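You operate a simulated robot arm through the tools that you are given. There is no shell and no other tool. Be economical: measure what you need, move in short steps, check, and stop when the job is done.

You run a simulated two-armed robot. Do the job below in one go: nothing can be reset, and whatever is moved stays where it is left.

TASK
Close up the test bench: light off, gauge arm down, force display cleared, hold locker shut and latched.
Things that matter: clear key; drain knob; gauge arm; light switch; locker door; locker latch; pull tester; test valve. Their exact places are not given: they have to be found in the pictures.

It is judged by the outcome, as a careful person would: the job done as asked, and still so three seconds after it is handed in. It fails if anything else is knocked over, pushed out of place, dropped, spilled or broken.

THE ROBOT
Two 7-joint arms with two-finger parallel grippers on one trunk, on a base that drives. Base frame: it is fixed to the floor where the robot stands at the start and does not move with it; the origin is under the middle of the robot, x ahead of it, y to its left, z up. Units: mm, rad, N and s.
The left shoulder is at the start at [60, 143, 926], the right one opposite. Places, roughly: clear key [700, -1100, 900]; drain knob [400, -1700, 600]; gauge arm [600, -500, 1000]; light switch [500, 100, 900]; locker door [300, -1200, 700]; locker latch [400, -1500, 800]; pull tester [500, -900, 900]; test valve [500, -1800, 1000]. Payload 1.57 kg a hand.
Tool frame (each hand has its own): the origin (TCP) lies between the finger pads and is the grasp point; the fingertips stand 30 mm ahead of it; z points along the fingers, y is the line along which they close. Largest opening 110 mm; finger width 24, thickness 12; the body of the gripper, 48 by 112 mm, starts 78 mm behind the TCP.
Orientation is that of the tool frame in the base frame, as [roll, pitch, yaw] about the fixed x, y, z axes, in that order (R = Rz(yaw) Ry(pitch) Rx(roll)). With the fingers straight down and closing along the base's y, the tool's x points along the base's -x, its y along +y and its z along -z.

THE INTERFACE
- The arms move only by the tool move_arm. It takes "left_steps", "right_steps" or both (then of equal length, played together; a hand with none holds still); each is a list of rows, each a list of 7 numbers: the shift along the tool's x, y, z in units of 20 mm (1.0 is 20 mm), then the turn, a rotation vector about the tool's x, y, z in units of 8 degrees (1.0 is 8 degrees), then the gripper command, from -1 (shut) to 1 (fully open), values between in proportion. In form: [[tx, ty, tz, ax, ay, az, jaw], ...]. A call has 1 to 10 rows; each row shifts and turns the commanded pose from where the row before left it, along the tool's axes as they then stand. A call with a number of a shift or a turn outside -1 to 1 is refused whole. Each row takes 0.2 s and may step no farther than 50 mm and 0.15 rad from the row before; otherwise, or with a gripper value out of range, the whole call is refused. Where a pose cannot be reached the arm comes as near as it can. A force on the tool above 50 N (or 10 N above the force at the start of the call, whichever is more), or a blocked arm, ends the call early, and 0.2 s more pass. Each finger travels about 45 mm/s and halts on what it meets, pressing with about 41 N; the grip force reading is that of the motor and also rises with nothing between the fingers. The clock runs only during rows and for 0.2 s after the last one: add rows that do not move to give the fingers time. The reply holds the time, the measured pose of the TCP, the force on the tool along the base axes, the opening and the grip force, in the units named above and with some noise, with the torque about the TCP (base axes, N m) and any sound that the robot's microphone picked up.
- Cameras (640 x 400 px; columns grow to the right, rows downward): "scene" is now at [53.5, -0.2, 1532.9]; the picture's right is [-0.20, -0.98, 0.00], its down [-0.73, 0.15, -0.67] and it looks along [0.66, -0.13, -0.74] (base axes); focal length 259 px, centre (320, 200). "left" rides on the left gripper at [70, -16, -141] in its tool frame; the picture's right is [0.23, 0.97, 0.00], its down [-0.85, 0.20, -0.48] and it looks along [-0.47, 0.11, 0.88] (tool axes); focal length 222 px, centre (320, 200). "right" rides on the right gripper at [70, 16, -141] in its tool frame; the picture's right is [-0.23, 0.97, 0.00], its down [-0.86, -0.20, -0.48] and it looks along [-0.47, -0.11, 0.88] (tool axes); focal length 222 px, centre (320, 200).
- capture(camera): a new picture of that camera. No time passes.
- raise_lower(by): slides the trunk up (or, below 0, down) by that many mm; the arms and the scene camera ride with it, the base frame stays. It gives what a move gives, with no picture.
- drive_base(legs): drives the robot by 1 to 6 legs, each [ahead, left, turn to the left] in mm, mm and rad, along the robot's own axes; the way and the turn of a leg run together, so that a leg with both is an arc; at most 1500 mm and 3.142 rad a leg. The arms and the cameras ride along, it lands a little off, and it stops where it bumps. It gives what a move gives.
- pan_tilt(pan, tilt): turns the head with the scene camera to pan (to the left, within 1.501 rad either way) and tilt (down, from -0.506 to 1.204), counted from straight ahead of the robot. It gives what a move gives.
- point_at(camera, pixels): for up to 12 pixels [column, row] of the newest picture of that camera ("zoom" is the newest enlarged one), the place [x, y, z] in the base frame of the surface seen there, good to about 2 mm, but the place of the scene camera against the robot may be out by one fixed shift of up to 25 mm in any direction. No time passes.
- inspect(camera, box): a new picture of the part [left, top, right, bottom] of that camera's present view, enlarged. No time passes.
- sign_off(): hands the job in; it is judged then, once.

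Go step by step. Measure first, check grasps and placings, and put right what went wrong. The budget is 80 turns and 62 pictures, counting those below and the enlarged ones. Unless the task says otherwise, let go and move clear before handing in, and close with one line.

The tools are called after "Request:" by a JSON object that holds its "fn" and its "kwargs". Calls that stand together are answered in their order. move_arm: Moves the arms, as the interface text tells. Its arguments: {"type":"object","properties":{"left_steps":{"type":"array","items":{"type":"array","items":{"type":"number"}}},"right_steps":{"type":"array","items":{"type":"array","items":{"type":"number"}}}},"required":[]} The other tools are called the same way: raise_lower (by) slides the trunk up or down; drive_base (legs) drives the base; pan_tilt (pan, tilt) turns the head that bears the scene camera; capture (camera) takes a picture; point_at (camera, pixels) gives the place of the surface under pixels of a picture; inspect (camera, box) takes an enlarged picture of a part of a camera's view; sign_off () hands the job in.

At the start:

```text
clock: 0.0
left_position: [514.9, 15.2, 999.9]
left_tool_rot: [-3.141, 0.0, -3.141]
left_contact_force: [0.2, 0.2, 0.1]
left_wrist_torque: [-0.03, 0.01, 0.01]
left_finger_gap: 109.8
left_finger_force: 0.1
right_position: [408.9, -341.3, 999.6]
right_tool_rot: [-3.14, 0.0, -3.141]
right_contact_force: [-0.2, -0.4, -1.0]
right_wrist_torque: [0.03, -0.01, -0.01]
right_finger_gap: 109.9
right_finger_force: 0.0
trunk travel left (down, up): [-525.0, 65.0]
robot x, y, heading: [-0.7, -0.4, 0.001]
head pan, tilt: [-0.199, 0.834]
```

scene: 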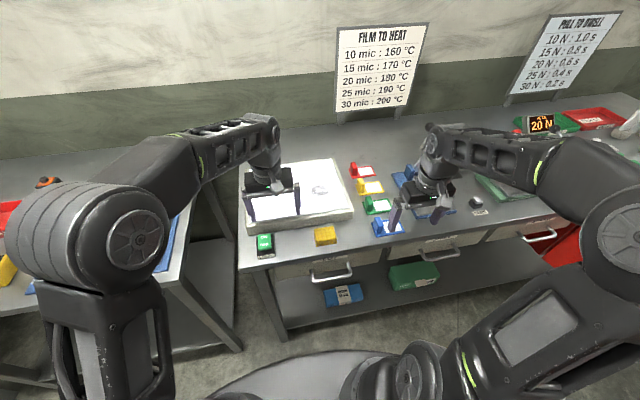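
right: 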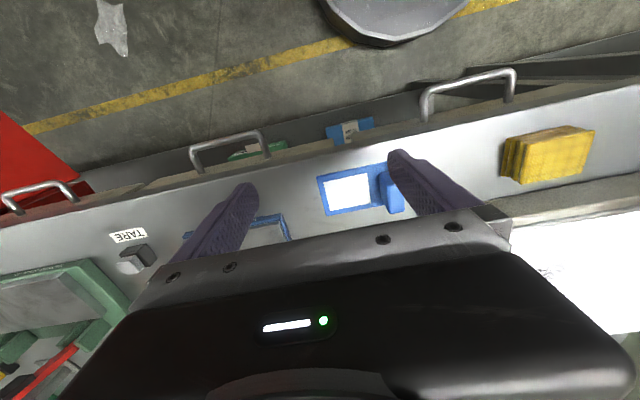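
left: 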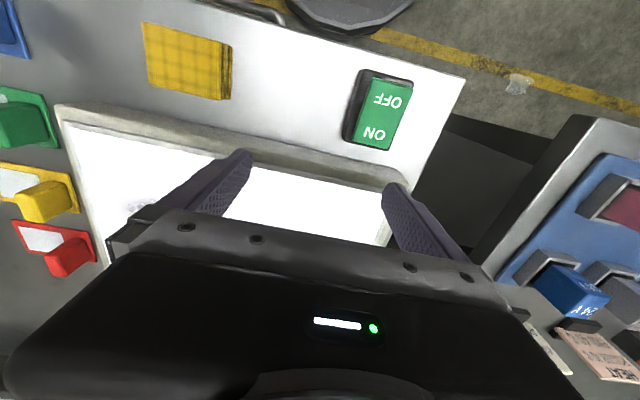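

The left picture shows a green ON/OFF rocker at about (385,110), which is probably the light switch. I'll measure it and look to the right with the head.

Request:
{"fn": "inspect", "kwargs": {"camera": "left", "box": [330, 50, 430, 160]}}

Request:
{"fn": "point_at", "kwargs": {"camera": "left", "pixels": [[395, 92], [385, 112], [376, 136], [360, 140], [368, 80], [340, 120], [430, 140]]}}

Request:
{"fn": "point_at", "kwargs": {"camera": "scene", "pixels": [[265, 240], [265, 251], [325, 236], [475, 202], [541, 123], [440, 190]]}}

Request:
{"fn": "pan_tilt", "kwargs": {"pan": -1.1, "tilt": 0.7}}

Request:
{"fn": "capture", "kwargs": {"camera": "scene"}}

```text
3.64 times, centred on (380, 105) of left
```

zoom: 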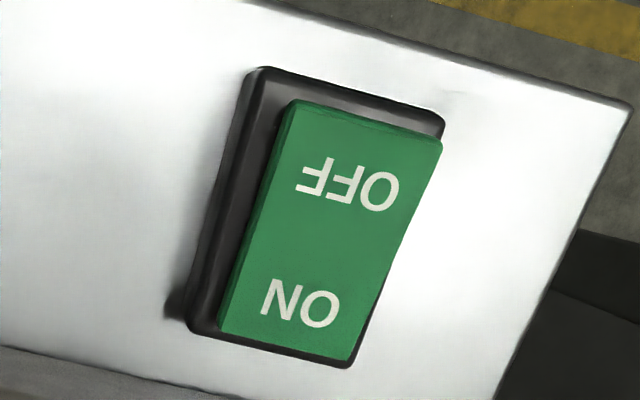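

```text
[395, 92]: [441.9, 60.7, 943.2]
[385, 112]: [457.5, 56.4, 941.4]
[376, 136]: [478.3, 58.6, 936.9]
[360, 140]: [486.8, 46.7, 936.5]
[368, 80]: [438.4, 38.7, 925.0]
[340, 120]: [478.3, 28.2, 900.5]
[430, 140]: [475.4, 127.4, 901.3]
```

```text
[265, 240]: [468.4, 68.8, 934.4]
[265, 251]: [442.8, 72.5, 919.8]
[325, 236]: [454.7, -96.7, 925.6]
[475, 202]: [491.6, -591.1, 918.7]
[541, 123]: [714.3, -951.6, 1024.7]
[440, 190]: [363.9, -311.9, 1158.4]
```

```text
clock: 1.2
left_position: [514.6, 15.1, 1000.4]
left_tool_rot: [-3.141, 0.0, 3.141]
left_contact_force: [0.0, 0.4, 0.3]
left_wrist_torque: [-0.03, -0.02, 0.03]
left_finger_gap: 109.9
left_finger_force: 0.1
right_position: [408.2, -341.5, 999.7]
right_tool_rot: [3.141, 0.0, -3.14]
right_contact_force: [0.0, 0.2, -0.2]
right_wrist_torque: [-0.02, 0.0, -0.01]
right_finger_gap: 110.0
right_finger_force: 0.0
trunk travel left (down, up): [-525.0, 65.0]
robot x, y, heading: [-1.9, -0.9, -0.002]
head pan, tilt: [-1.1, 0.7]
```

```text
57 pictures are left
```

scene: 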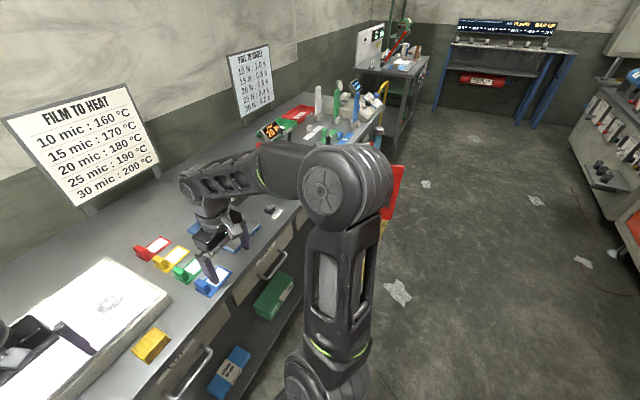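

The rocker's OFF end at [442,60,943] stands higher than its ON end at 937, so the light is on. I'll close the left gripper and move it above the OFF end.

Request:
{"fn": "move_arm", "kwargs": {"left_steps": [[0.9, 0.56, 0, 0, 0, 0, -1], [0.9, 0.56, 0, 0, 0, 0, -1], [0.9, 0.56, 0, 0, 0, 0, -1], [0.95, 0.56, 0, 0, 0, 0, -1], [0, 0, 0, 0, 0, 0, -1], [0, 0, 0, 0, 0, 0, -1], [0, 0, 0, 0, 0, 0, -1]]}}

Request:
{"fn": "capture", "kwargs": {"camera": "left"}}

```text
clock: 2.8
left_position: [440.5, 60.4, 999.5]
left_tool_rot: [3.142, 0.001, 3.141]
left_contact_force: [-0.9, 0.0, -0.1]
left_wrist_torque: [-0.01, -0.01, -0.01]
left_finger_gap: 0.1
left_finger_force: 18.0
right_position: [409.5, -341.7, 1000.1]
right_tool_rot: [3.141, 0.001, -3.141]
right_contact_force: [-0.6, 0.4, 0.1]
right_wrist_torque: [0.0, 0.0, -0.01]
right_finger_gap: 110.2
right_finger_force: 0.0
trunk travel left (down, up): [-525.0, 65.0]
robot x, y, heading: [4.9, 0.0, -0.0]
head pan, tilt: [-1.1, 0.7]
```

```text
56 pictures are left
```

left: 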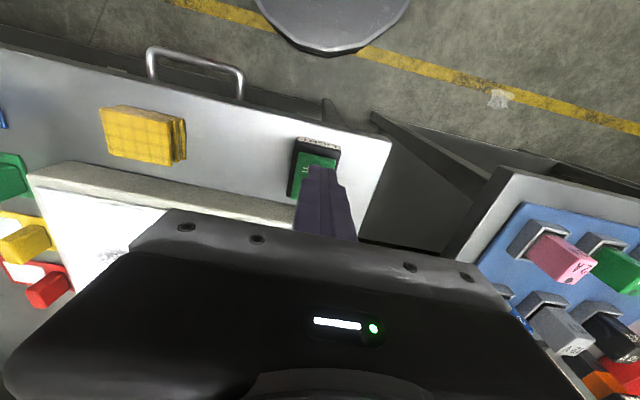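

The fingertips are above the OFF end, at about z 970. I'll press down in small steps, then lift off.

Request:
{"fn": "move_arm", "kwargs": {"left_steps": [[0.05, 0, 0.8, 0, 0, 0, -1], [0, 0, 0.5, 0, 0, 0, -1], [0, 0, 0.25, 0, 0, 0, -1], [0, 0, 0.2, 0, 0, 0, -1], [0, 0, 0.2, 0, 0, 0, -1], [0, 0, 0.2, 0, 0, 0, -1]]}}

```text
clock: 4.0
left_position: [440.8, 60.5, 967.0]
left_tool_rot: [-3.137, 0.011, 3.141]
left_contact_force: [-12.3, 5.3, 26.9]
left_wrist_torque: [0.15, 0.02, 0.03]
left_finger_gap: 0.0
left_finger_force: 21.4
right_position: [405.4, -340.5, 1000.5]
right_tool_rot: [-3.141, 0.001, -3.14]
right_contact_force: [0.8, 0.2, 0.8]
right_wrist_torque: [0.02, -0.02, 0.0]
right_finger_gap: 110.3
right_finger_force: 0.0
trunk travel left (down, up): [-525.0, 65.0]
robot x, y, heading: [-0.1, -4.1, -0.0]
head pan, tilt: [-1.1, 0.7]
stopped in row 6 (left hand): the force on the tool passed its limit (the readings are from after the stop); the commanded pose is now the measured one
```

The press met resistance at tip z 937. I'll lift, back away and check the rocker.

Request:
{"fn": "move_arm", "kwargs": {"left_steps": [[0, 0, -1, 0, 0, 0, -1], [0, 0, -1, 0, 0, 0, -1], [-1, -1, -1, 0, 0, 0, -1], [-1, -1, 0, 0, 0, 0, -1], [-1, -1, 0, 0, 0, 0, -1]]}}

Request:
{"fn": "inspect", "kwargs": {"camera": "left", "box": [320, 40, 480, 160]}}

```text
clock: 5.2
left_position: [500.7, 0.4, 1025.4]
left_tool_rot: [-3.139, 0.008, -3.141]
left_contact_force: [-1.0, 0.4, 0.3]
left_wrist_torque: [0.01, 0.02, 0.0]
left_finger_gap: 0.3
left_finger_force: 21.4
right_position: [408.4, -340.9, 999.6]
right_tool_rot: [3.141, -0.001, 3.14]
right_contact_force: [1.1, -0.1, -0.9]
right_wrist_torque: [-0.03, 0.02, -0.01]
right_finger_gap: 110.1
right_finger_force: 0.1
trunk travel left (down, up): [-525.0, 65.0]
robot x, y, heading: [0.4, -1.0, -0.002]
head pan, tilt: [-1.1, 0.7]
```

```text
3.33 times, centred on (400, 100) of left
```

zoom: 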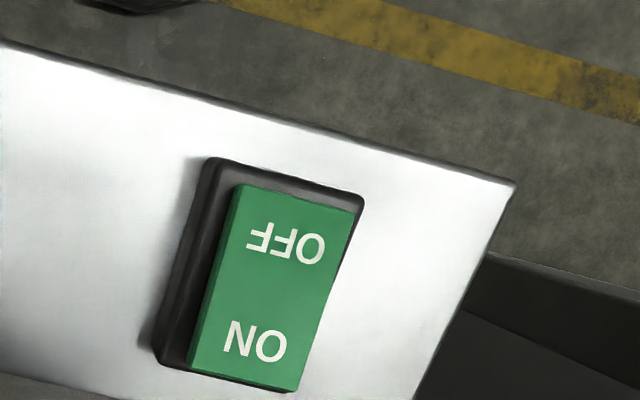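

Request:
{"fn": "point_at", "kwargs": {"camera": "zoom", "pixels": [[240, 205], [295, 210], [340, 220], [275, 310], [205, 360], [250, 375], [292, 378]]}}

Request:
{"fn": "capture", "kwargs": {"camera": "left"}}

```text
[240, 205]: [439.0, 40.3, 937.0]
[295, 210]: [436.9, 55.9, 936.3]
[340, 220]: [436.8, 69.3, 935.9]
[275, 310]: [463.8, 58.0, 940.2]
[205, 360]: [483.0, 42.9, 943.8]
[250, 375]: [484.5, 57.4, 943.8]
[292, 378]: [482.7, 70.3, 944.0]
```

```text
54 pictures are left
```

left: 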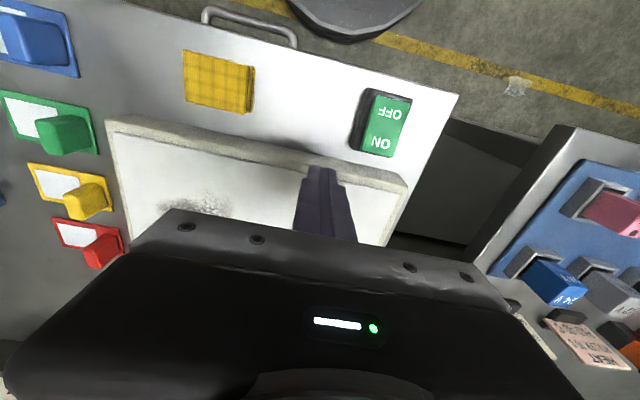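

The light panel is dim and the OFF end is now down (936 against 944), so the light is off. Next I'll back up and drive right to find the gauge arm and tester.

Request:
{"fn": "drive_base", "kwargs": {"legs": [[-350, 0, 0], [0, -500, 0]]}}

Request:
{"fn": "pan_tilt", "kwargs": {"pan": -0.3, "tilt": 0.6}}

Request:
{"fn": "capture", "kwargs": {"camera": "scene"}}

```text
clock: 10.0
left_position: [150.4, -485.8, 1026.4]
left_tool_rot: [-3.139, 0.009, -3.137]
left_contact_force: [0.3, 0.5, -0.4]
left_wrist_torque: [-0.01, 0.0, -0.03]
left_finger_gap: 0.0
left_finger_force: 22.1
right_position: [58.4, -827.2, 1000.5]
right_tool_rot: [3.141, 0.001, -3.137]
right_contact_force: [0.5, -0.8, -0.4]
right_wrist_torque: [0.02, -0.02, -0.05]
right_finger_gap: 110.2
right_finger_force: 0.2
trunk travel left (down, up): [-525.0, 65.0]
robot x, y, heading: [-349.9, -485.1, 0.008]
head pan, tilt: [-1.1, 0.7]
```

```text
clock: 11.1
left_position: [149.6, -484.4, 1026.7]
left_tool_rot: [-3.137, 0.009, -3.138]
left_contact_force: [0.8, -0.2, 0.0]
left_wrist_torque: [-0.01, -0.02, 0.05]
left_finger_gap: 0.3
left_finger_force: 21.2
right_position: [58.2, -826.8, 999.5]
right_tool_rot: [-3.142, 0.001, -3.136]
right_contact_force: [0.4, 0.1, -0.4]
right_wrist_torque: [0.02, 0.0, -0.02]
right_finger_gap: 109.9
right_finger_force: 0.2
trunk travel left (down, up): [-525.0, 65.0]
robot x, y, heading: [-351.9, -487.4, 0.005]
head pan, tilt: [-0.3, 0.6]
```

```text
53 pictures are left
```

scene: 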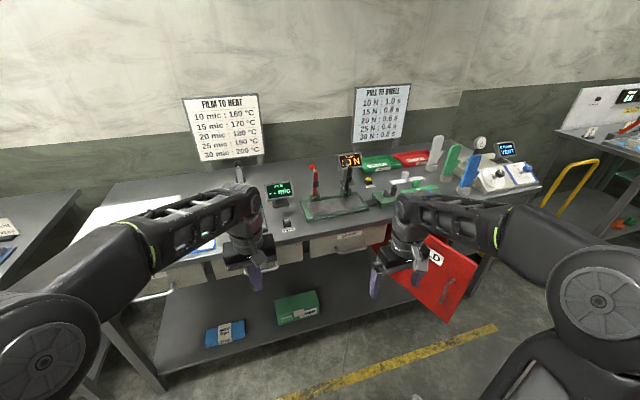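

Request:
{"fn": "inspect", "kwargs": {"camera": "scene", "box": [220, 140, 400, 250]}}

Request:
{"fn": "inspect", "kwargs": {"camera": "scene", "box": [340, 130, 550, 330]}}

Request:
{"fn": "point_at", "kwargs": {"camera": "scene", "pixels": [[314, 168], [317, 185], [318, 199], [340, 208], [310, 213], [348, 185], [350, 160], [382, 197], [370, 182], [436, 256], [285, 222], [470, 262]]}}

```text
3.56 times, centred on (310, 195) of scene
```

zoom: 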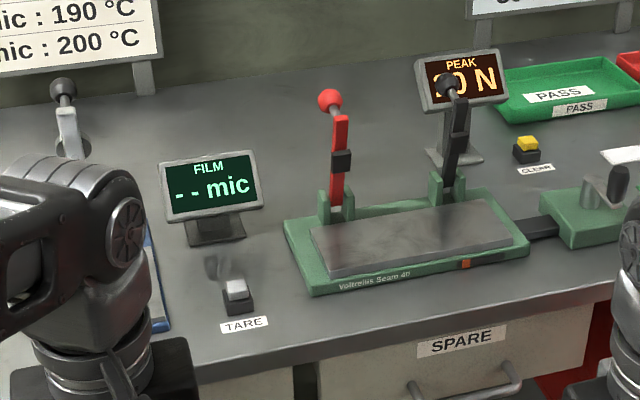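

```text
2.00 times, centred on (445, 230) of scene
```

zoom: 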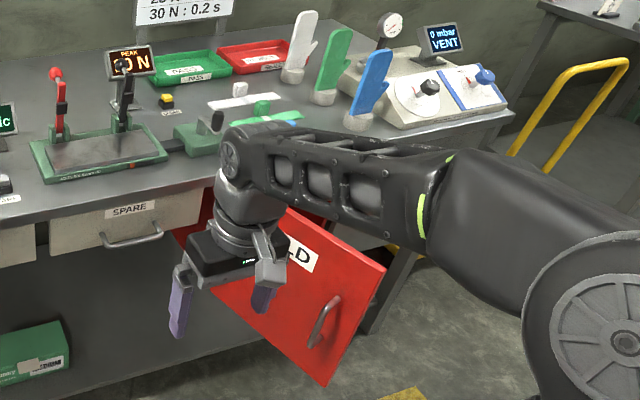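

```text
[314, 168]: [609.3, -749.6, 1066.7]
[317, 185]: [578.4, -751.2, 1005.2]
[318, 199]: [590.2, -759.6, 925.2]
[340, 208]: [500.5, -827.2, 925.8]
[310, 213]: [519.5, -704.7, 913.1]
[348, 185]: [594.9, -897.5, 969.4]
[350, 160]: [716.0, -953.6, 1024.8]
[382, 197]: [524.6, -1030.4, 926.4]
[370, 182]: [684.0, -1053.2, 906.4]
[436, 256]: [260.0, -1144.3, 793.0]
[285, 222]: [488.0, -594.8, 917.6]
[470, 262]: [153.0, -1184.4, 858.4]
```

The clear key (yellow) is near [684,-1053,906], and the gauge looks like the ball-topped lever hidden behind the left arm. I'll shift left for a clear view of it.

Request:
{"fn": "drive_base", "kwargs": {"legs": [[0, 170, 0]]}}

Request:
{"fn": "inspect", "kwargs": {"camera": "scene", "box": [180, 100, 420, 250]}}

```text
clock: 12.6
left_position: [149.2, -312.2, 1026.5]
left_tool_rot: [-3.138, 0.009, -3.138]
left_contact_force: [0.4, 1.1, -0.3]
left_wrist_torque: [-0.06, -0.01, 0.04]
left_finger_gap: 0.0
left_finger_force: 21.3
right_position: [58.9, -653.0, 1000.5]
right_tool_rot: [-3.14, -0.001, -3.137]
right_contact_force: [-0.4, 0.2, -0.5]
right_wrist_torque: [-0.05, 0.03, 0.02]
right_finger_gap: 110.2
right_finger_force: 0.1
trunk travel left (down, up): [-525.0, 65.0]
robot x, y, heading: [-350.7, -315.3, 0.005]
head pan, tilt: [-0.3, 0.6]
```

```text
2.67 times, centred on (300, 175) of scene
```

zoom: 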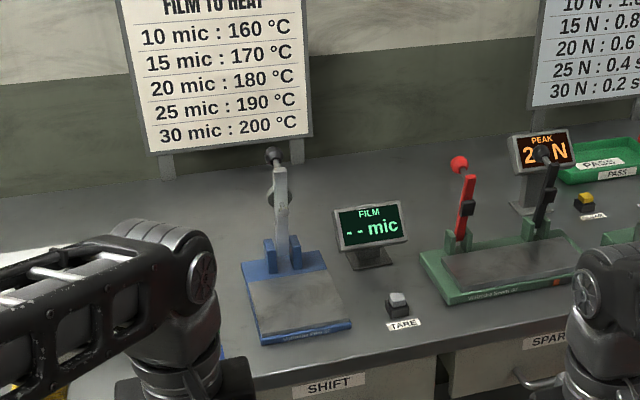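

The gauge is the blue base with an upright grey arm at zoom (280,215). I'll measure its pivot, arm, ball and plate.

Request:
{"fn": "point_at", "kwargs": {"camera": "zoom", "pixels": [[274, 155], [280, 180], [282, 205], [283, 240], [270, 255], [295, 250], [270, 290], [330, 310], [265, 335], [348, 325], [248, 270], [368, 225]]}}

Request:
{"fn": "inspect", "kwargs": {"camera": "scene", "box": [255, 140, 345, 235]}}

```text
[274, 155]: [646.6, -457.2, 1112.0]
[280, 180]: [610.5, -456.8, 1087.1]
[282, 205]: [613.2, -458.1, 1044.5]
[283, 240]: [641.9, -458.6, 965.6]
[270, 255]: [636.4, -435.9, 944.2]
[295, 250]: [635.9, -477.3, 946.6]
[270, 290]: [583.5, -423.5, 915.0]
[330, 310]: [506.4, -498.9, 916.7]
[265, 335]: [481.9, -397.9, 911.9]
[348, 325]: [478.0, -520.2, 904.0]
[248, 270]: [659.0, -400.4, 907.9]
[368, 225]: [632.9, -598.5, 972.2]
```

```text
4.21 times, centred on (300, 188) of scene
```

zoom: 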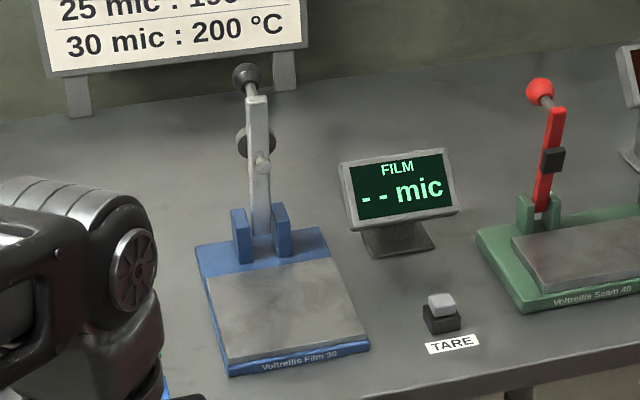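

The gauge ball is near [646,-457,1112] and the pivot near [641,-458,945]; the arm swings down toward the robot. I'll pitch the right hand 45° forward, raise it and shift it inward before driving up.

Request:
{"fn": "move_arm", "kwargs": {"right_steps": [[0, 0, 0, 0, -0.94, 0, 1], [0, 0, 0, 0, -0.94, 0, 1], [0, 0, 0, 0, -0.94, 0, 1], [0, 0, 0, 0, -0.94, 0, 1], [0, 0, 0, 0, -0.94, 0, 1], [0, 0, 0, 0, -0.94, 0, 1], [-1, 1, -1, 0, 0, 0, 1], [-1, 1, -1, 0, 0, 0, 1], [-1, 1, -1, 0, 0, 0, 1], [-1, 1, -1, 0, 0, 0, 1]]}}

Request:
{"fn": "drive_base", "kwargs": {"legs": [[0, 75, 0], [300, 0, 0]]}}

Request:
{"fn": "capture", "kwargs": {"camera": "right"}}

Request:
{"fn": "capture", "kwargs": {"camera": "scene"}}

```text
clock: 14.8
left_position: [148.4, -312.4, 1027.5]
left_tool_rot: [-3.139, 0.01, -3.135]
left_contact_force: [0.2, -0.8, 0.7]
left_wrist_torque: [0.0, -0.02, 0.0]
left_finger_gap: 0.0
left_finger_force: 21.3
right_position: [61.7, -577.3, 1116.8]
right_tool_rot: [3.141, 0.787, -3.136]
right_contact_force: [-0.3, -0.6, 0.1]
right_wrist_torque: [0.0, 0.02, 0.01]
right_finger_gap: 110.0
right_finger_force: 0.0
right hand out of reach, approached as far as the arm can: row 6
trunk travel left (down, up): [-525.0, 65.0]
robot x, y, heading: [-351.7, -311.8, 0.007]
head pan, tilt: [-0.3, 0.6]
```

```text
clock: 17.5
left_position: [451.1, -232.3, 1026.3]
left_tool_rot: [-3.138, 0.009, -3.135]
left_contact_force: [0.6, -0.1, 0.1]
left_wrist_torque: [0.0, 0.03, 0.0]
left_finger_gap: 0.0
left_finger_force: 20.8
right_position: [364.3, -499.5, 1115.8]
right_tool_rot: [-3.141, 0.787, -3.132]
right_contact_force: [-0.2, 0.3, 0.3]
right_wrist_torque: [-0.04, 0.01, -0.04]
right_finger_gap: 110.1
right_finger_force: 0.2
trunk travel left (down, up): [-525.0, 65.0]
robot x, y, heading: [-51.8, -236.7, 0.005]
head pan, tilt: [-0.3, 0.6]
```

```text
48 pictures are left
```

right: 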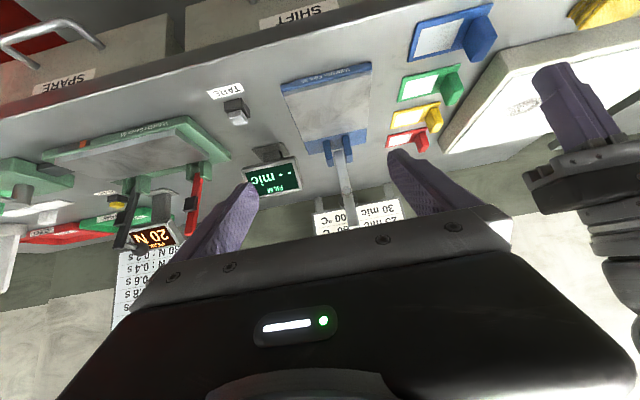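

```text
47 pictures are left
```

scene: 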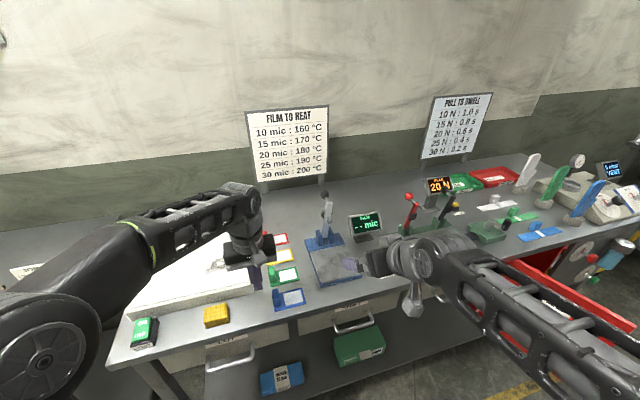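

Both views show the arm. I'll locate it with the right camera and compare with the scene camera.

Request:
{"fn": "point_at", "kwargs": {"camera": "right", "pixels": [[340, 155], [344, 180], [348, 205], [350, 220], [328, 150], [362, 145], [290, 90], [366, 70]]}}

Request:
{"fn": "inspect", "kwargs": {"camera": "scene", "box": [295, 180, 375, 290]}}

Request:
{"fn": "inspect", "kwargs": {"camera": "right", "box": [270, 60, 430, 240]}}

Request:
{"fn": "point_at", "kwargs": {"camera": "scene", "pixels": [[324, 193], [326, 205], [326, 215], [325, 230], [314, 265], [360, 265]]}}

```text
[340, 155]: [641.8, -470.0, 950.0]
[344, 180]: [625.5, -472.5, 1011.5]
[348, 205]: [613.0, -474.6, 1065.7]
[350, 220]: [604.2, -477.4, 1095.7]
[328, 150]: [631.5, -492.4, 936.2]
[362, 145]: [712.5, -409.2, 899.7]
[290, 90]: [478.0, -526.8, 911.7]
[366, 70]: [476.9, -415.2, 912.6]
```

```text
3.64 times, centred on (335, 235) of scene
```

zoom: 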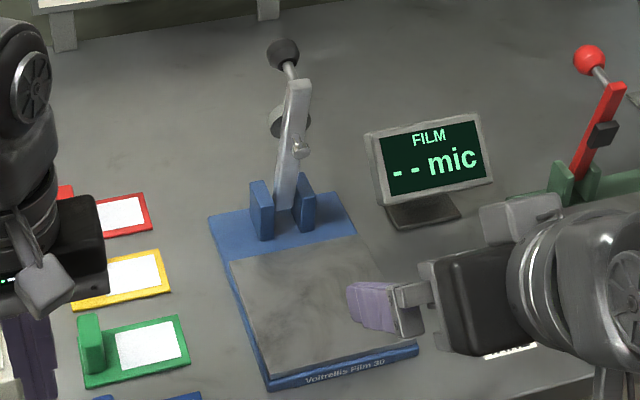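

```text
2.22 times, centred on (350, 150) of right
```

zoom: 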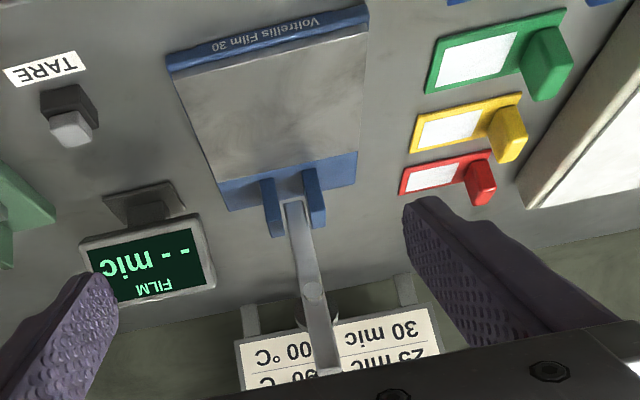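

```text
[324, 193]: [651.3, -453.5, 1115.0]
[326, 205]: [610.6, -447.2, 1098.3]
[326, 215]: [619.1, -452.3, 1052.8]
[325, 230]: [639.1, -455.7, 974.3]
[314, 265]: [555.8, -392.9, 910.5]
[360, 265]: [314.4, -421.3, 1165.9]
```

The right camera puts the arm at y ≈ -473, so the scene camera reads about +18 mm in y; the ball should be near [642,-473,1115]. I'll drive 80 mm closer and bring the open fingers near the ball.

Request:
{"fn": "drive_base", "kwargs": {"legs": [[80, 0, 0]]}}

Request:
{"fn": "move_arm", "kwargs": {"right_steps": [[0, 0.66, 0, 0, 0, 0, 1], [0, 0.66, 0, 0, 0, 0, 1], [-0.9, 0, 0.9, 0, 0, 0, 1], [-0.9, 0, 0.9, 0, 0, 0, 1], [-0.9, 0, 0.9, 0, 0, 0, 1], [-0.9, 0, 0.9, 0, 0, 0, 1], [-0.9, 0, 0.9, 0, 0, 0, 1]]}}

Request:
{"fn": "capture", "kwargs": {"camera": "right"}}

Request:
{"fn": "inspect", "kwargs": {"camera": "scene", "box": [250, 150, 450, 290]}}

```text
clock: 18.6
left_position: [529.8, -231.0, 1024.7]
left_tool_rot: [-3.138, 0.006, -3.134]
left_contact_force: [-0.2, -0.2, 0.1]
left_wrist_torque: [0.0, 0.04, -0.02]
left_finger_gap: 0.1
left_finger_force: 21.4
right_position: [444.8, -497.5, 1115.5]
right_tool_rot: [-3.141, 0.787, -3.134]
right_contact_force: [0.6, -0.1, -0.4]
right_wrist_torque: [0.03, 0.03, -0.02]
right_finger_gap: 109.9
right_finger_force: 0.0
trunk travel left (down, up): [-525.0, 65.0]
robot x, y, heading: [28.2, -237.1, 0.008]
head pan, tilt: [-0.3, 0.6]
```

```text
clock: 20.2
left_position: [530.2, -231.2, 1026.6]
left_tool_rot: [-3.137, 0.008, -3.133]
left_contact_force: [-0.3, -0.3, 0.0]
left_wrist_torque: [0.01, -0.01, -0.01]
left_finger_gap: 0.1
left_finger_force: 21.5
right_position: [570.4, -469.1, 1114.2]
right_tool_rot: [3.14, 0.788, -3.134]
right_contact_force: [1.1, -0.8, 0.2]
right_wrist_torque: [-0.02, -0.02, 0.02]
right_finger_gap: 110.0
right_finger_force: 0.0
trunk travel left (down, up): [-525.0, 65.0]
robot x, y, heading: [27.8, -238.6, 0.007]
head pan, tilt: [-0.3, 0.6]
```

```text
44 pictures are left
```

right: 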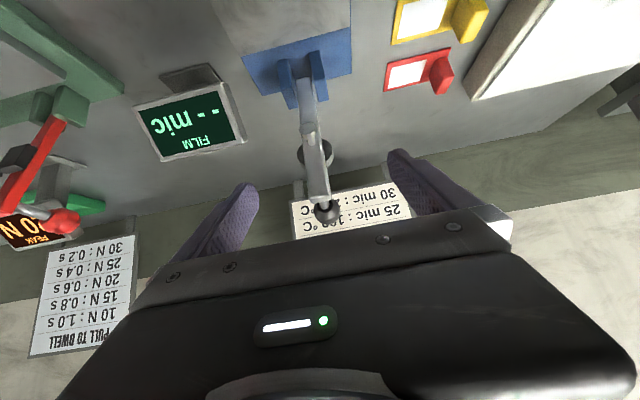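

```text
2.86 times, centred on (350, 220) of scene
```

zoom: 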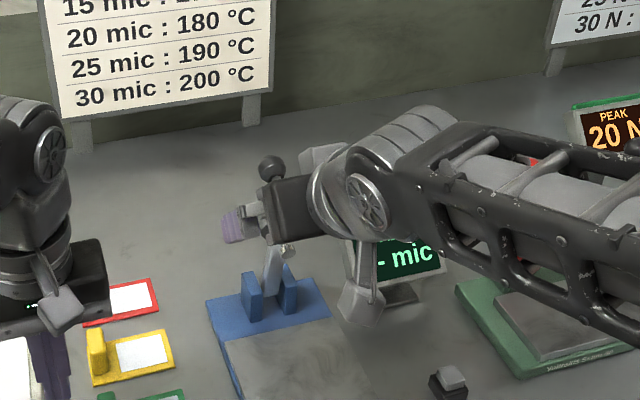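

Request:
{"fn": "point_at", "kwargs": {"camera": "right", "pixels": [[322, 206], [328, 212], [317, 200], [310, 150]]}}

Request:
{"fn": "inspect", "kwargs": {"camera": "right", "box": [270, 120, 380, 230]}}

```text
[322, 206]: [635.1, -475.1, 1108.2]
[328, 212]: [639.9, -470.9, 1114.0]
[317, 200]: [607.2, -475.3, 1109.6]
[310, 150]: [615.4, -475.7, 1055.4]
```

```text
3.64 times, centred on (325, 175) of right
```

zoom: 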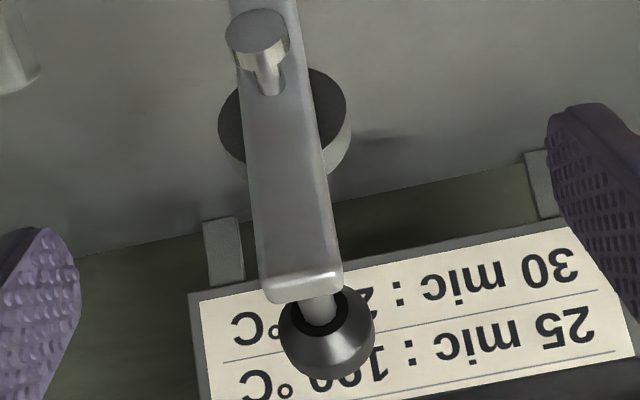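

The ball centre is about [648,-473,1106]. I'll put the TCP there and close on it.

Request:
{"fn": "move_arm", "kwargs": {"right_steps": [[-0.79, -0.1, 0.93, 0, 0, 0, 1], [-0.79, -0.1, 0.93, 0, 0, 0, 1], [-0.79, 0, 0.93, 0, 0, 0, 1], [0, 0, 0, 0, 0, 0, -1], [0, 0, 0, 0, 0, 0, -1], [0, 0, 0, 0, 0, 0, -1], [0, 0, 0, 0, 0, 0, -1], [0, 0, 0, 0, 0, 0, -1], [0, 0, 0, 0, 0, 0, -1]]}}

Request:
{"fn": "capture", "kwargs": {"camera": "right"}}

```text
clock: 22.2
left_position: [529.4, -233.6, 1027.7]
left_tool_rot: [-3.14, 0.007, -3.133]
left_contact_force: [0.1, -0.1, -0.3]
left_wrist_torque: [-0.03, -0.01, -0.01]
left_finger_gap: 0.0
left_finger_force: 21.6
right_position: [642.8, -473.2, 1111.0]
right_tool_rot: [-3.142, 0.788, -3.136]
right_contact_force: [0.7, -9.3, 2.5]
right_wrist_torque: [-0.05, -0.19, -0.38]
right_finger_gap: 27.6
right_finger_force: 23.9
trunk travel left (down, up): [-525.0, 65.0]
robot x, y, heading: [29.1, -237.5, 0.007]
head pan, tilt: [-0.3, 0.6]
```

```text
41 pictures are left
```

right: 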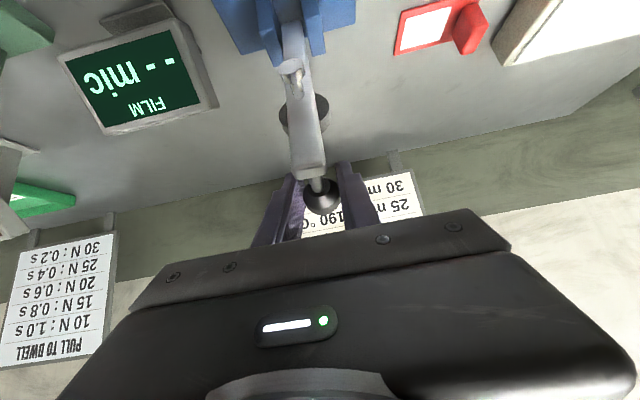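

The ball is gripped, with a gap of 27.6 mm. I'll swing it forward and down along the arc about the pivot, first half.

Request:
{"fn": "move_arm", "kwargs": {"right_steps": [[0.41, 0, -0.38, 0, 0, 0, -1], [0.41, 0, -0.38, 0, 0, 0, -1], [0.454, 0, -0.32, 0, 0, 0, -1], [0.454, 0, -0.32, 0, 0, 0, -1], [0.493, 0, -0.26, 0, 0, 0, -1], [0.493, 0, -0.26, 0, 0, 0, -1], [0.523, 0, -0.19, 0, 0, 0, -1], [0.523, 0, -0.19, 0, 0, 0, -1], [0.543, 0, -0.122, 0, 0, 0, -1], [0.543, 0, -0.122, 0, 0, 0, -1]]}}

Request:
{"fn": "inspect", "kwargs": {"camera": "scene", "box": [250, 150, 450, 290]}}

```text
clock: 24.4
left_position: [530.4, -232.3, 1025.8]
left_tool_rot: [-3.138, 0.009, -3.132]
left_contact_force: [-0.7, 0.4, 0.1]
left_wrist_torque: [-0.03, -0.03, 0.01]
left_finger_gap: 0.1
left_finger_force: 20.8
right_position: [538.4, -474.1, 1077.7]
right_tool_rot: [-3.141, 0.789, -3.129]
right_contact_force: [6.1, 3.7, 2.2]
right_wrist_torque: [0.13, -1.04, -0.1]
right_finger_gap: 27.5
right_finger_force: 37.6
trunk travel left (down, up): [-525.0, 65.0]
robot x, y, heading: [29.0, -240.1, 0.011]
head pan, tilt: [-0.3, 0.6]
```

```text
2.86 times, centred on (350, 220) of scene
```

zoom: 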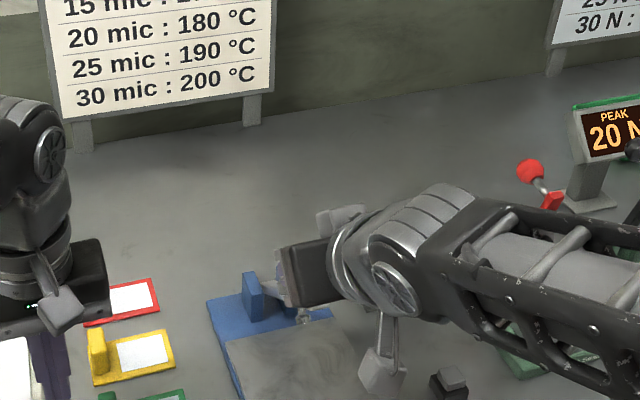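

The ball is still held and forces are small. Now the second half of the arc.

Request:
{"fn": "move_arm", "kwargs": {"right_steps": [[0.555, 0, -0.046, 0, 0, 0, -1], [0.555, 0, -0.046, 0, 0, 0, -1], [0.557, 0, 0.027, 0, 0, 0, -1], [0.557, 0, 0.027, 0, 0, 0, -1], [0.548, 0, 0.099, 0, 0, 0, -1], [0.548, 0, 0.099, 0, 0, 0, -1], [0.53, 0, 0.17, 0, 0, 0, -1], [0.53, 0, 0.17, 0, 0, 0, -1], [0.502, 0, 0.24, 0, 0, 0, -1], [0.502, 0, 0.24, 0, 0, 0, -1]]}}

Request:
{"fn": "capture", "kwargs": {"camera": "right"}}

Request:
{"fn": "inspect", "kwargs": {"camera": "scene", "box": [250, 180, 450, 320]}}

```text
clock: 26.6
left_position: [525.7, -227.0, 1027.9]
left_tool_rot: [-3.134, 0.011, -3.132]
left_contact_force: [-0.8, 1.1, 0.2]
left_wrist_torque: [-0.01, 0.0, 0.02]
left_finger_gap: 0.2
left_finger_force: 21.2
right_position: [490.0, -472.7, 996.2]
right_tool_rot: [-3.14, 0.786, -3.125]
right_contact_force: [-30.7, 31.9, 10.7]
right_wrist_torque: [-0.11, -0.21, 0.37]
right_finger_gap: 27.7
right_finger_force: 38.5
right hand out of reach, approached as far as the arm can: row 8, 9, 10
trunk travel left (down, up): [-525.0, 65.0]
robot x, y, heading: [27.2, -236.9, 0.011]
head pan, tilt: [-0.3, 0.6]
```

```text
39 pictures are left
```

right: 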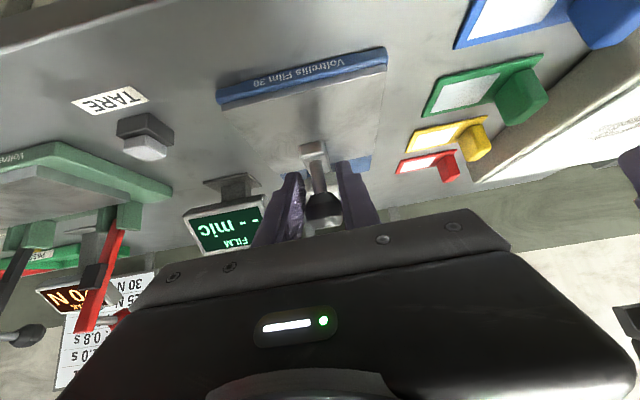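

```text
2.86 times, centred on (350, 250) of scene
```

zoom: 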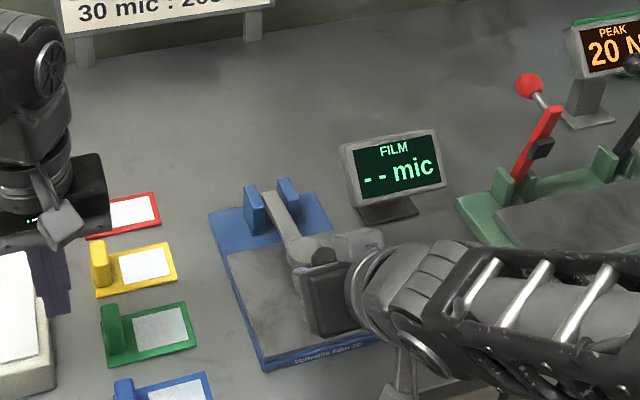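

The arm is nearly down (TCP z 996), but the hand ran out of reach and is pulling sideways. I'll open and back off along the fingers, then look.

Request:
{"fn": "move_arm", "kwargs": {"right_steps": [[0, 0, 0, 0, 0, 0, 0.2], [0, 0, 0, 0, 0, 0, 0.2], [0, 0, 0, 0, 0, 0, 0.2], [0, 0, -1, 0, 0, 0, 0.2], [0, 0, -1, 0, 0, 0, 0.2], [0, 0, -1, 0, 0, 0, 0.2], [0, 0, -1, 0, 0, 0, 0.2]]}}

Request:
{"fn": "capture", "kwargs": {"camera": "right"}}

Request:
{"fn": "inspect", "kwargs": {"camera": "scene", "box": [250, 180, 450, 320]}}

```text
clock: 28.2
left_position: [528.5, -231.2, 1026.5]
left_tool_rot: [-3.137, 0.009, -3.133]
left_contact_force: [0.1, -0.1, -0.2]
left_wrist_torque: [-0.03, -0.01, 0.0]
left_finger_gap: 0.0
left_finger_force: 21.0
right_position: [455.7, -483.5, 1061.8]
right_tool_rot: [3.139, 0.786, -3.134]
right_contact_force: [-0.5, 0.3, 0.0]
right_wrist_torque: [0.01, -0.01, 0.0]
right_finger_gap: 66.1
right_finger_force: 0.1
right hand out of reach, approached as far as the arm can: row 4, 5, 6, 7
trunk travel left (down, up): [-525.0, 65.0]
robot x, y, heading: [29.8, -235.4, 0.012]
head pan, tilt: [-0.3, 0.6]
```

```text
37 pictures are left
```

right: 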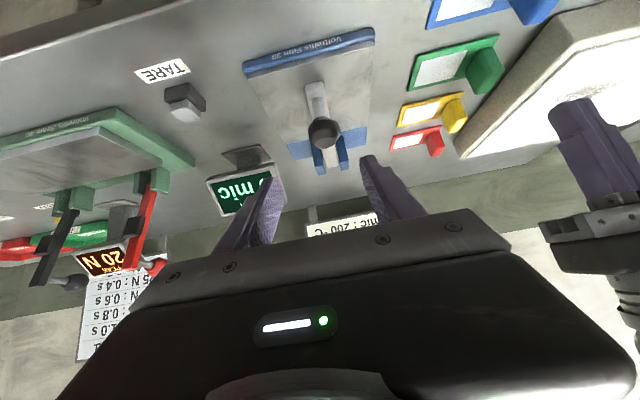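

```text
2.86 times, centred on (350, 250) of scene
```

zoom: 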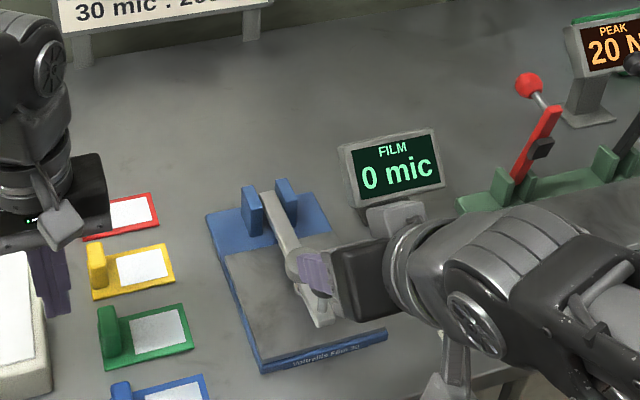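

The gauge display now reads "0 mic", so the arm is down. The open locker door would crowd the clear key approach, so I'll back out and look at the locker first.

Request:
{"fn": "drive_base", "kwargs": {"legs": [[-480, 0, 0], [0, -700, 0]]}}

Request:
{"fn": "pan_tilt", "kwargs": {"pan": -0.3, "tilt": 0.7}}

Request:
{"fn": "capture", "kwargs": {"camera": "scene"}}

```text
clock: 34.4
left_position: [53.1, -920.9, 1026.1]
left_tool_rot: [-3.14, 0.009, -3.123]
left_contact_force: [0.6, -0.4, 0.5]
left_wrist_torque: [0.01, 0.01, -0.01]
left_finger_gap: 0.3
left_finger_force: 21.3
right_position: [-17.6, -1172.5, 1061.6]
right_tool_rot: [3.139, 0.786, -3.121]
right_contact_force: [0.6, -0.2, 0.7]
right_wrist_torque: [0.02, -0.01, 0.01]
right_finger_gap: 66.1
right_finger_force: 0.0
trunk travel left (down, up): [-525.0, 65.0]
robot x, y, heading: [-449.3, -927.2, 0.019]
head pan, tilt: [-0.3, 0.6]
```

```text
clock: 35.1
left_position: [53.7, -920.5, 1026.4]
left_tool_rot: [-3.138, 0.008, -3.124]
left_contact_force: [-0.7, 0.0, 0.7]
left_wrist_torque: [-0.02, -0.01, 0.0]
left_finger_gap: 0.0
left_finger_force: 21.9
right_position: [-16.9, -1171.1, 1062.4]
right_tool_rot: [-3.14, 0.786, -3.122]
right_contact_force: [0.2, 0.5, 0.4]
right_wrist_torque: [-0.03, -0.03, 0.0]
right_finger_gap: 65.8
right_finger_force: 0.0
trunk travel left (down, up): [-525.0, 65.0]
robot x, y, heading: [-449.5, -928.3, 0.02]
head pan, tilt: [-0.3, 0.7]
```

```text
35 pictures are left
```

scene: 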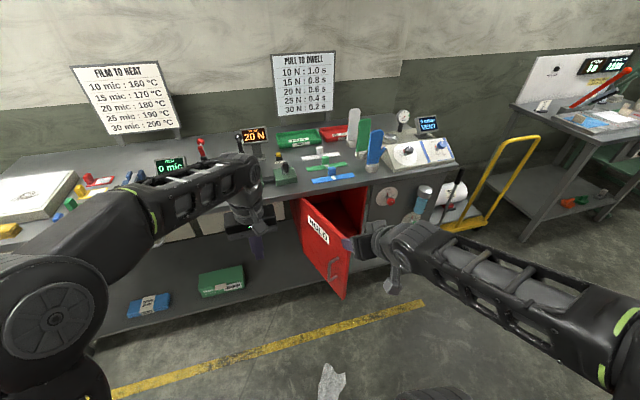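

Request:
{"fn": "inspect", "kwargs": {"camera": "scene", "box": [280, 150, 480, 310]}}

Request:
{"fn": "point_at", "kwargs": {"camera": "scene", "pixels": [[303, 198], [347, 240], [345, 295], [305, 265], [332, 270], [318, 230], [392, 195], [370, 192], [415, 220], [370, 260], [340, 265], [420, 205]]}}

```text
2.50 times, centred on (380, 230) of scene
```

zoom: 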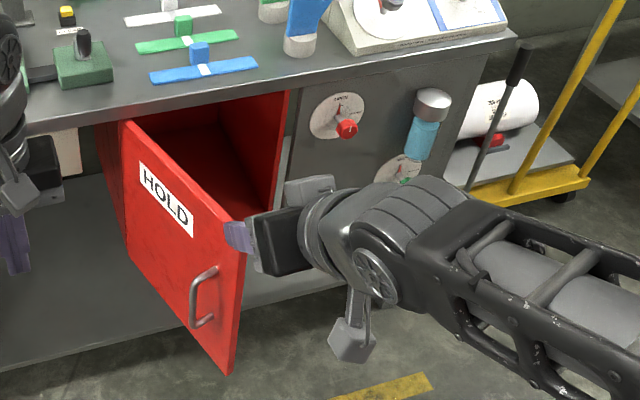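

```text
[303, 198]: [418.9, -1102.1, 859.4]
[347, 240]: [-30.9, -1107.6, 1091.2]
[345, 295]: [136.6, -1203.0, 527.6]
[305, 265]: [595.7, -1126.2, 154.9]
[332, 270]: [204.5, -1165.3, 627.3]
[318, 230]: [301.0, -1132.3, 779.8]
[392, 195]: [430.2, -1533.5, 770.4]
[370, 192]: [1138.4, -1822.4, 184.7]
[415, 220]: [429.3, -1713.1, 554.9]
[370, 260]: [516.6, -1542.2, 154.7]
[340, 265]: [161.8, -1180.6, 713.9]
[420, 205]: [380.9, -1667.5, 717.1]
```

The door is hinged on the left at about [419,-1102] and its free edge is near [137,-1203]; a red rotary latch with an OPEN plate is at about [430,-1533,770]. I'll drive further right to see the latch squarely.

Request:
{"fn": "drive_base", "kwargs": {"legs": [[0, -430, -0.019]]}}

Request:
{"fn": "pan_tilt", "kwargs": {"pan": -0.1, "tilt": 0.75}}

Request:
{"fn": "capture", "kwargs": {"camera": "scene"}}

```text
clock: 37.7
left_position: [60.0, -1349.0, 1026.5]
left_tool_rot: [-3.14, 0.009, -3.135]
left_contact_force: [0.2, 0.2, -0.6]
left_wrist_torque: [0.03, 0.0, -0.01]
left_finger_gap: 0.0
left_finger_force: 21.1
right_position: [-13.4, -1599.6, 1062.2]
right_tool_rot: [3.14, 0.785, -3.135]
right_contact_force: [1.1, -0.6, 0.3]
right_wrist_torque: [0.02, 0.01, 0.01]
right_finger_gap: 66.2
right_finger_force: 0.2
trunk travel left (down, up): [-525.0, 65.0]
robot x, y, heading: [-439.4, -1354.2, 0.01]
head pan, tilt: [-0.3, 0.7]
```

```text
clock: 38.4
left_position: [58.7, -1347.7, 1025.4]
left_tool_rot: [-3.138, 0.009, -3.134]
left_contact_force: [0.7, -0.4, -0.4]
left_wrist_torque: [-0.04, -0.01, -0.01]
left_finger_gap: 0.0
left_finger_force: 20.6
right_position: [-14.5, -1599.3, 1061.3]
right_tool_rot: [3.14, 0.785, -3.134]
right_contact_force: [-0.6, -0.1, 0.3]
right_wrist_torque: [0.01, 0.01, -0.02]
right_finger_gap: 66.0
right_finger_force: 0.1
trunk travel left (down, up): [-525.0, 65.0]
robot x, y, heading: [-444.1, -1353.6, 0.006]
head pan, tilt: [-0.099, 0.75]
```

```text
33 pictures are left
```

scene: 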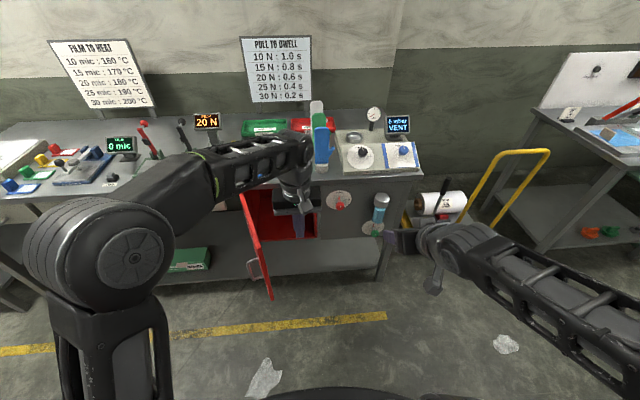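

Request:
{"fn": "inspect", "kwargs": {"camera": "scene", "box": [230, 170, 410, 310]}}

Request:
{"fn": "inspect", "kwargs": {"camera": "scene", "box": [310, 180, 400, 245]}}

Request:
{"fn": "point_at", "kwargs": {"camera": "scene", "pixels": [[242, 195], [272, 297], [252, 268], [265, 270], [326, 200], [343, 200], [352, 193], [340, 206], [373, 228], [258, 235], [310, 235], [325, 240]]}}

```text
2.86 times, centred on (320, 240) of scene
```

zoom: 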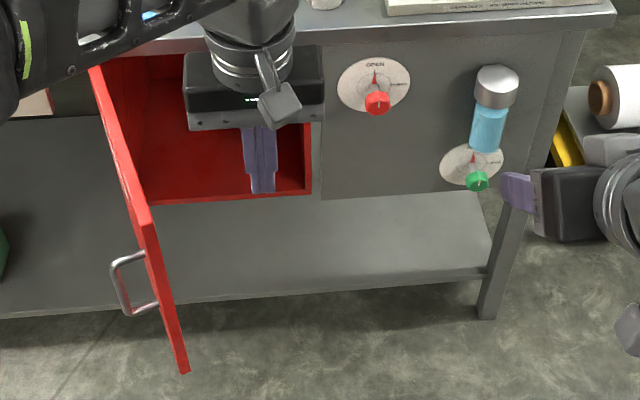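

```text
6.15 times, centred on (355, 212) of scene
```

zoom: 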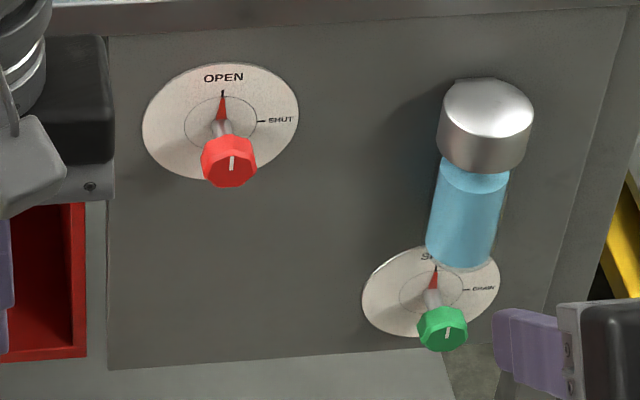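

```text
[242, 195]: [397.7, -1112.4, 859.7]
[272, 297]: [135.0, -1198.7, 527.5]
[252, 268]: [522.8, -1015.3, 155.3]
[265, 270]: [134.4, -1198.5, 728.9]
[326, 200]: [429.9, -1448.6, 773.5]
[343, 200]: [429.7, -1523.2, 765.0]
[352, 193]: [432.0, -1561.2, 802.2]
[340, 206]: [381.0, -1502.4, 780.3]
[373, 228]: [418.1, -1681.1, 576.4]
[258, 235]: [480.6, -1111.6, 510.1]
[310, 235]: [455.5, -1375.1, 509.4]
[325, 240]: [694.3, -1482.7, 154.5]
```

The latch knob points to OPEN and SHUT is a quarter turn clockwise; the green drain knob below already points SHUT and must not be touched. I'll lower the trunk and pitch both hands forward to push the door at z ≈ 800.

Request:
{"fn": "raise_lower", "kwargs": {"by": -220}}

Request:
{"fn": "move_arm", "kwargs": {"left_steps": [[0, 0.8, 0, 0, -0.95, 0, -1], [0, 0.8, 0, 0, -0.95, 0, -1], [0, 0.8, 0, 0, -0.95, 0, -1], [0, 0.8, 0, 0, -0.95, 0, -1], [0, 0.8, 0, 0, -0.95, 0, -1], [0, 0.8, 0, 0, -0.95, 0, -1], [0, 0.8, 0, 0, -0.95, 0, -1], [0, 0.8, 0, 0, -0.95, 0, -1], [0, 0.8, 0, 0, -0.95, 0, -1], [0, 0.8, 0, 0, -0.95, 0, -1]], "right_steps": [[0, 0, 0, 0, -0.94, 0, 0.2], [0, 0, 0, 0, -0.94, 0, 0.2], [0, 0, 0, 0, -0.94, 0, 0.2], [0, 0, 0, 0, -0.94, 0, 0.2], [0, 0, 0, 0, -0.94, 0, 0.2], [0, 0, 0, 0, -0.94, 0, 0.2], [0, 0, 0, 0, 0, 0, 0.2], [0, 0, 0, 0, 0, 0, 0.2], [0, 0, 0, 0, 0, 0, 0.2], [0, 0, 0, 0, 0, 0, 0.2]]}}

```text
clock: 40.8
left_position: [58.9, -1349.4, 805.6]
left_tool_rot: [-3.138, 0.009, -3.135]
left_contact_force: [0.1, -0.6, 0.2]
left_wrist_torque: [0.04, -0.01, 0.0]
left_finger_gap: 0.0
left_finger_force: 21.1
right_position: [-13.0, -1599.3, 842.1]
right_tool_rot: [-3.141, 0.785, -3.135]
right_contact_force: [-0.1, -0.4, -0.4]
right_wrist_torque: [0.03, 0.02, -0.01]
right_finger_gap: 65.9
right_finger_force: 0.1
trunk travel left (down, up): [-305.0, 285.0]
robot x, y, heading: [-443.0, -1353.4, 0.004]
head pan, tilt: [-0.099, 0.75]
```

```text
clock: 43.1
left_position: [96.0, -1206.3, 806.9]
left_tool_rot: [3.135, 1.318, 3.124]
left_contact_force: [-8.2, -3.4, 1.4]
left_wrist_torque: [0.0, -0.04, -0.12]
left_finger_gap: 0.0
left_finger_force: 21.1
left hand out of reach, approached as far as the arm can: row 8, 9, 10
right_position: [94.2, -1637.2, 906.2]
right_tool_rot: [0.648, 1.567, 0.655]
right_contact_force: [0.9, -0.1, 0.0]
right_wrist_torque: [0.01, -0.02, 0.02]
right_finger_gap: 66.2
right_finger_force: 0.0
right hand out of reach, approached as far as the arm can: row 1, 2, 3, 4, 5, 6
trunk travel left (down, up): [-305.0, 285.0]
robot x, y, heading: [-444.7, -1353.3, 0.003]
head pan, tilt: [-0.099, 0.75]
stopped in row 10 (left hand): the force on the tool passed its limit (the readings are from after the stop); the commanded pose is now the measured one
```

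The left hand drifted forward and touched something near the door's free edge at [135,-1200]. I'll back the base up and look.

Request:
{"fn": "drive_base", "kwargs": {"legs": [[-120, 0, 0]]}}

Request:
{"fn": "capture", "kwargs": {"camera": "scene"}}

```text
clock: 44.3
left_position: [-23.7, -1205.2, 807.5]
left_tool_rot: [3.14, 1.317, 3.134]
left_contact_force: [0.0, 0.1, 0.0]
left_wrist_torque: [0.01, 0.03, 0.0]
left_finger_gap: 0.1
left_finger_force: 22.0
right_position: [-25.9, -1638.7, 906.6]
right_tool_rot: [0.317, 1.568, 0.329]
right_contact_force: [0.3, -0.2, 0.8]
right_wrist_torque: [-0.01, 0.0, -0.02]
right_finger_gap: 66.0
right_finger_force: 0.0
trunk travel left (down, up): [-305.0, 285.0]
robot x, y, heading: [-565.2, -1353.3, 0.013]
head pan, tilt: [-0.099, 0.75]
```

```text
30 pictures are left
```

scene: 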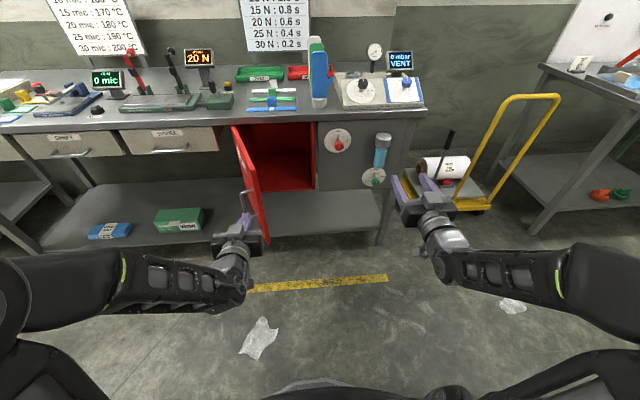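

The view is clear now. I'll measure the door again.

Request:
{"fn": "point_at", "kwargs": {"camera": "scene", "pixels": [[233, 130], [256, 180], [263, 225], [248, 170], [240, 150], [337, 145], [375, 178], [314, 150]]}}

Request:
{"fn": "inspect", "kwargs": {"camera": "scene", "box": [200, 110, 320, 260]}}

```text
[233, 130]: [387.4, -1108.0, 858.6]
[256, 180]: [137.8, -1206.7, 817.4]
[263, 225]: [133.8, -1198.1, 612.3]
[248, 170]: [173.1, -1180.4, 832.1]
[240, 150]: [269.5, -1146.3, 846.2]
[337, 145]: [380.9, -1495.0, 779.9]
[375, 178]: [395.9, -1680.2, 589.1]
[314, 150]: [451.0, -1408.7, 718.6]
```

```text
2.67 times, centred on (260, 185) of scene
```

zoom: 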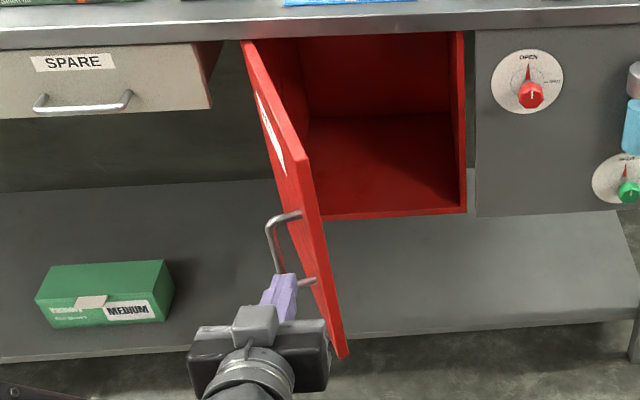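

The door hasn't really moved. I'll shift left of it and drive forward so the fingers stand beside its outer face.

Request:
{"fn": "drive_base", "kwargs": {"legs": [[0, 95, -0.012], [225, 0, 0]]}}

Request:
{"fn": "inspect", "kwargs": {"camera": "scene", "box": [160, 130, 400, 330]}}

```text
clock: 46.8
left_position: [205.2, -1114.4, 808.1]
left_tool_rot: [3.139, 1.315, 3.128]
left_contact_force: [0.1, -0.1, -0.2]
left_wrist_torque: [-0.03, 0.04, 0.01]
left_finger_gap: 0.0
left_finger_force: 21.5
right_position: [202.2, -1545.9, 906.1]
right_tool_rot: [0.484, 1.57, 0.49]
right_contact_force: [-0.3, 0.1, 0.3]
right_wrist_torque: [0.0, 0.03, -0.03]
right_finger_gap: 66.0
right_finger_force: 0.1
trunk travel left (down, up): [-305.0, 285.0]
robot x, y, heading: [-336.4, -1260.0, 0.004]
head pan, tilt: [-0.099, 0.75]
```

```text
2.00 times, centred on (280, 230) of scene
```

zoom: 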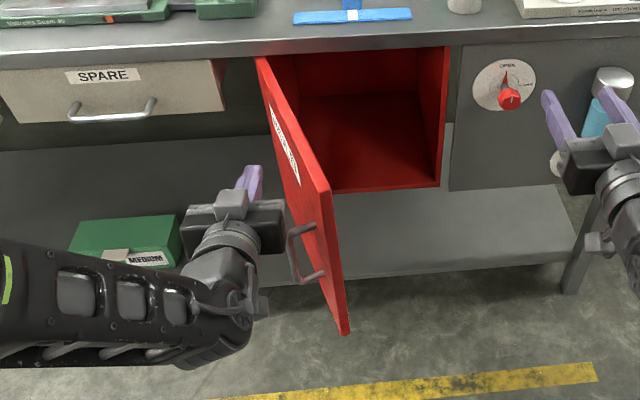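

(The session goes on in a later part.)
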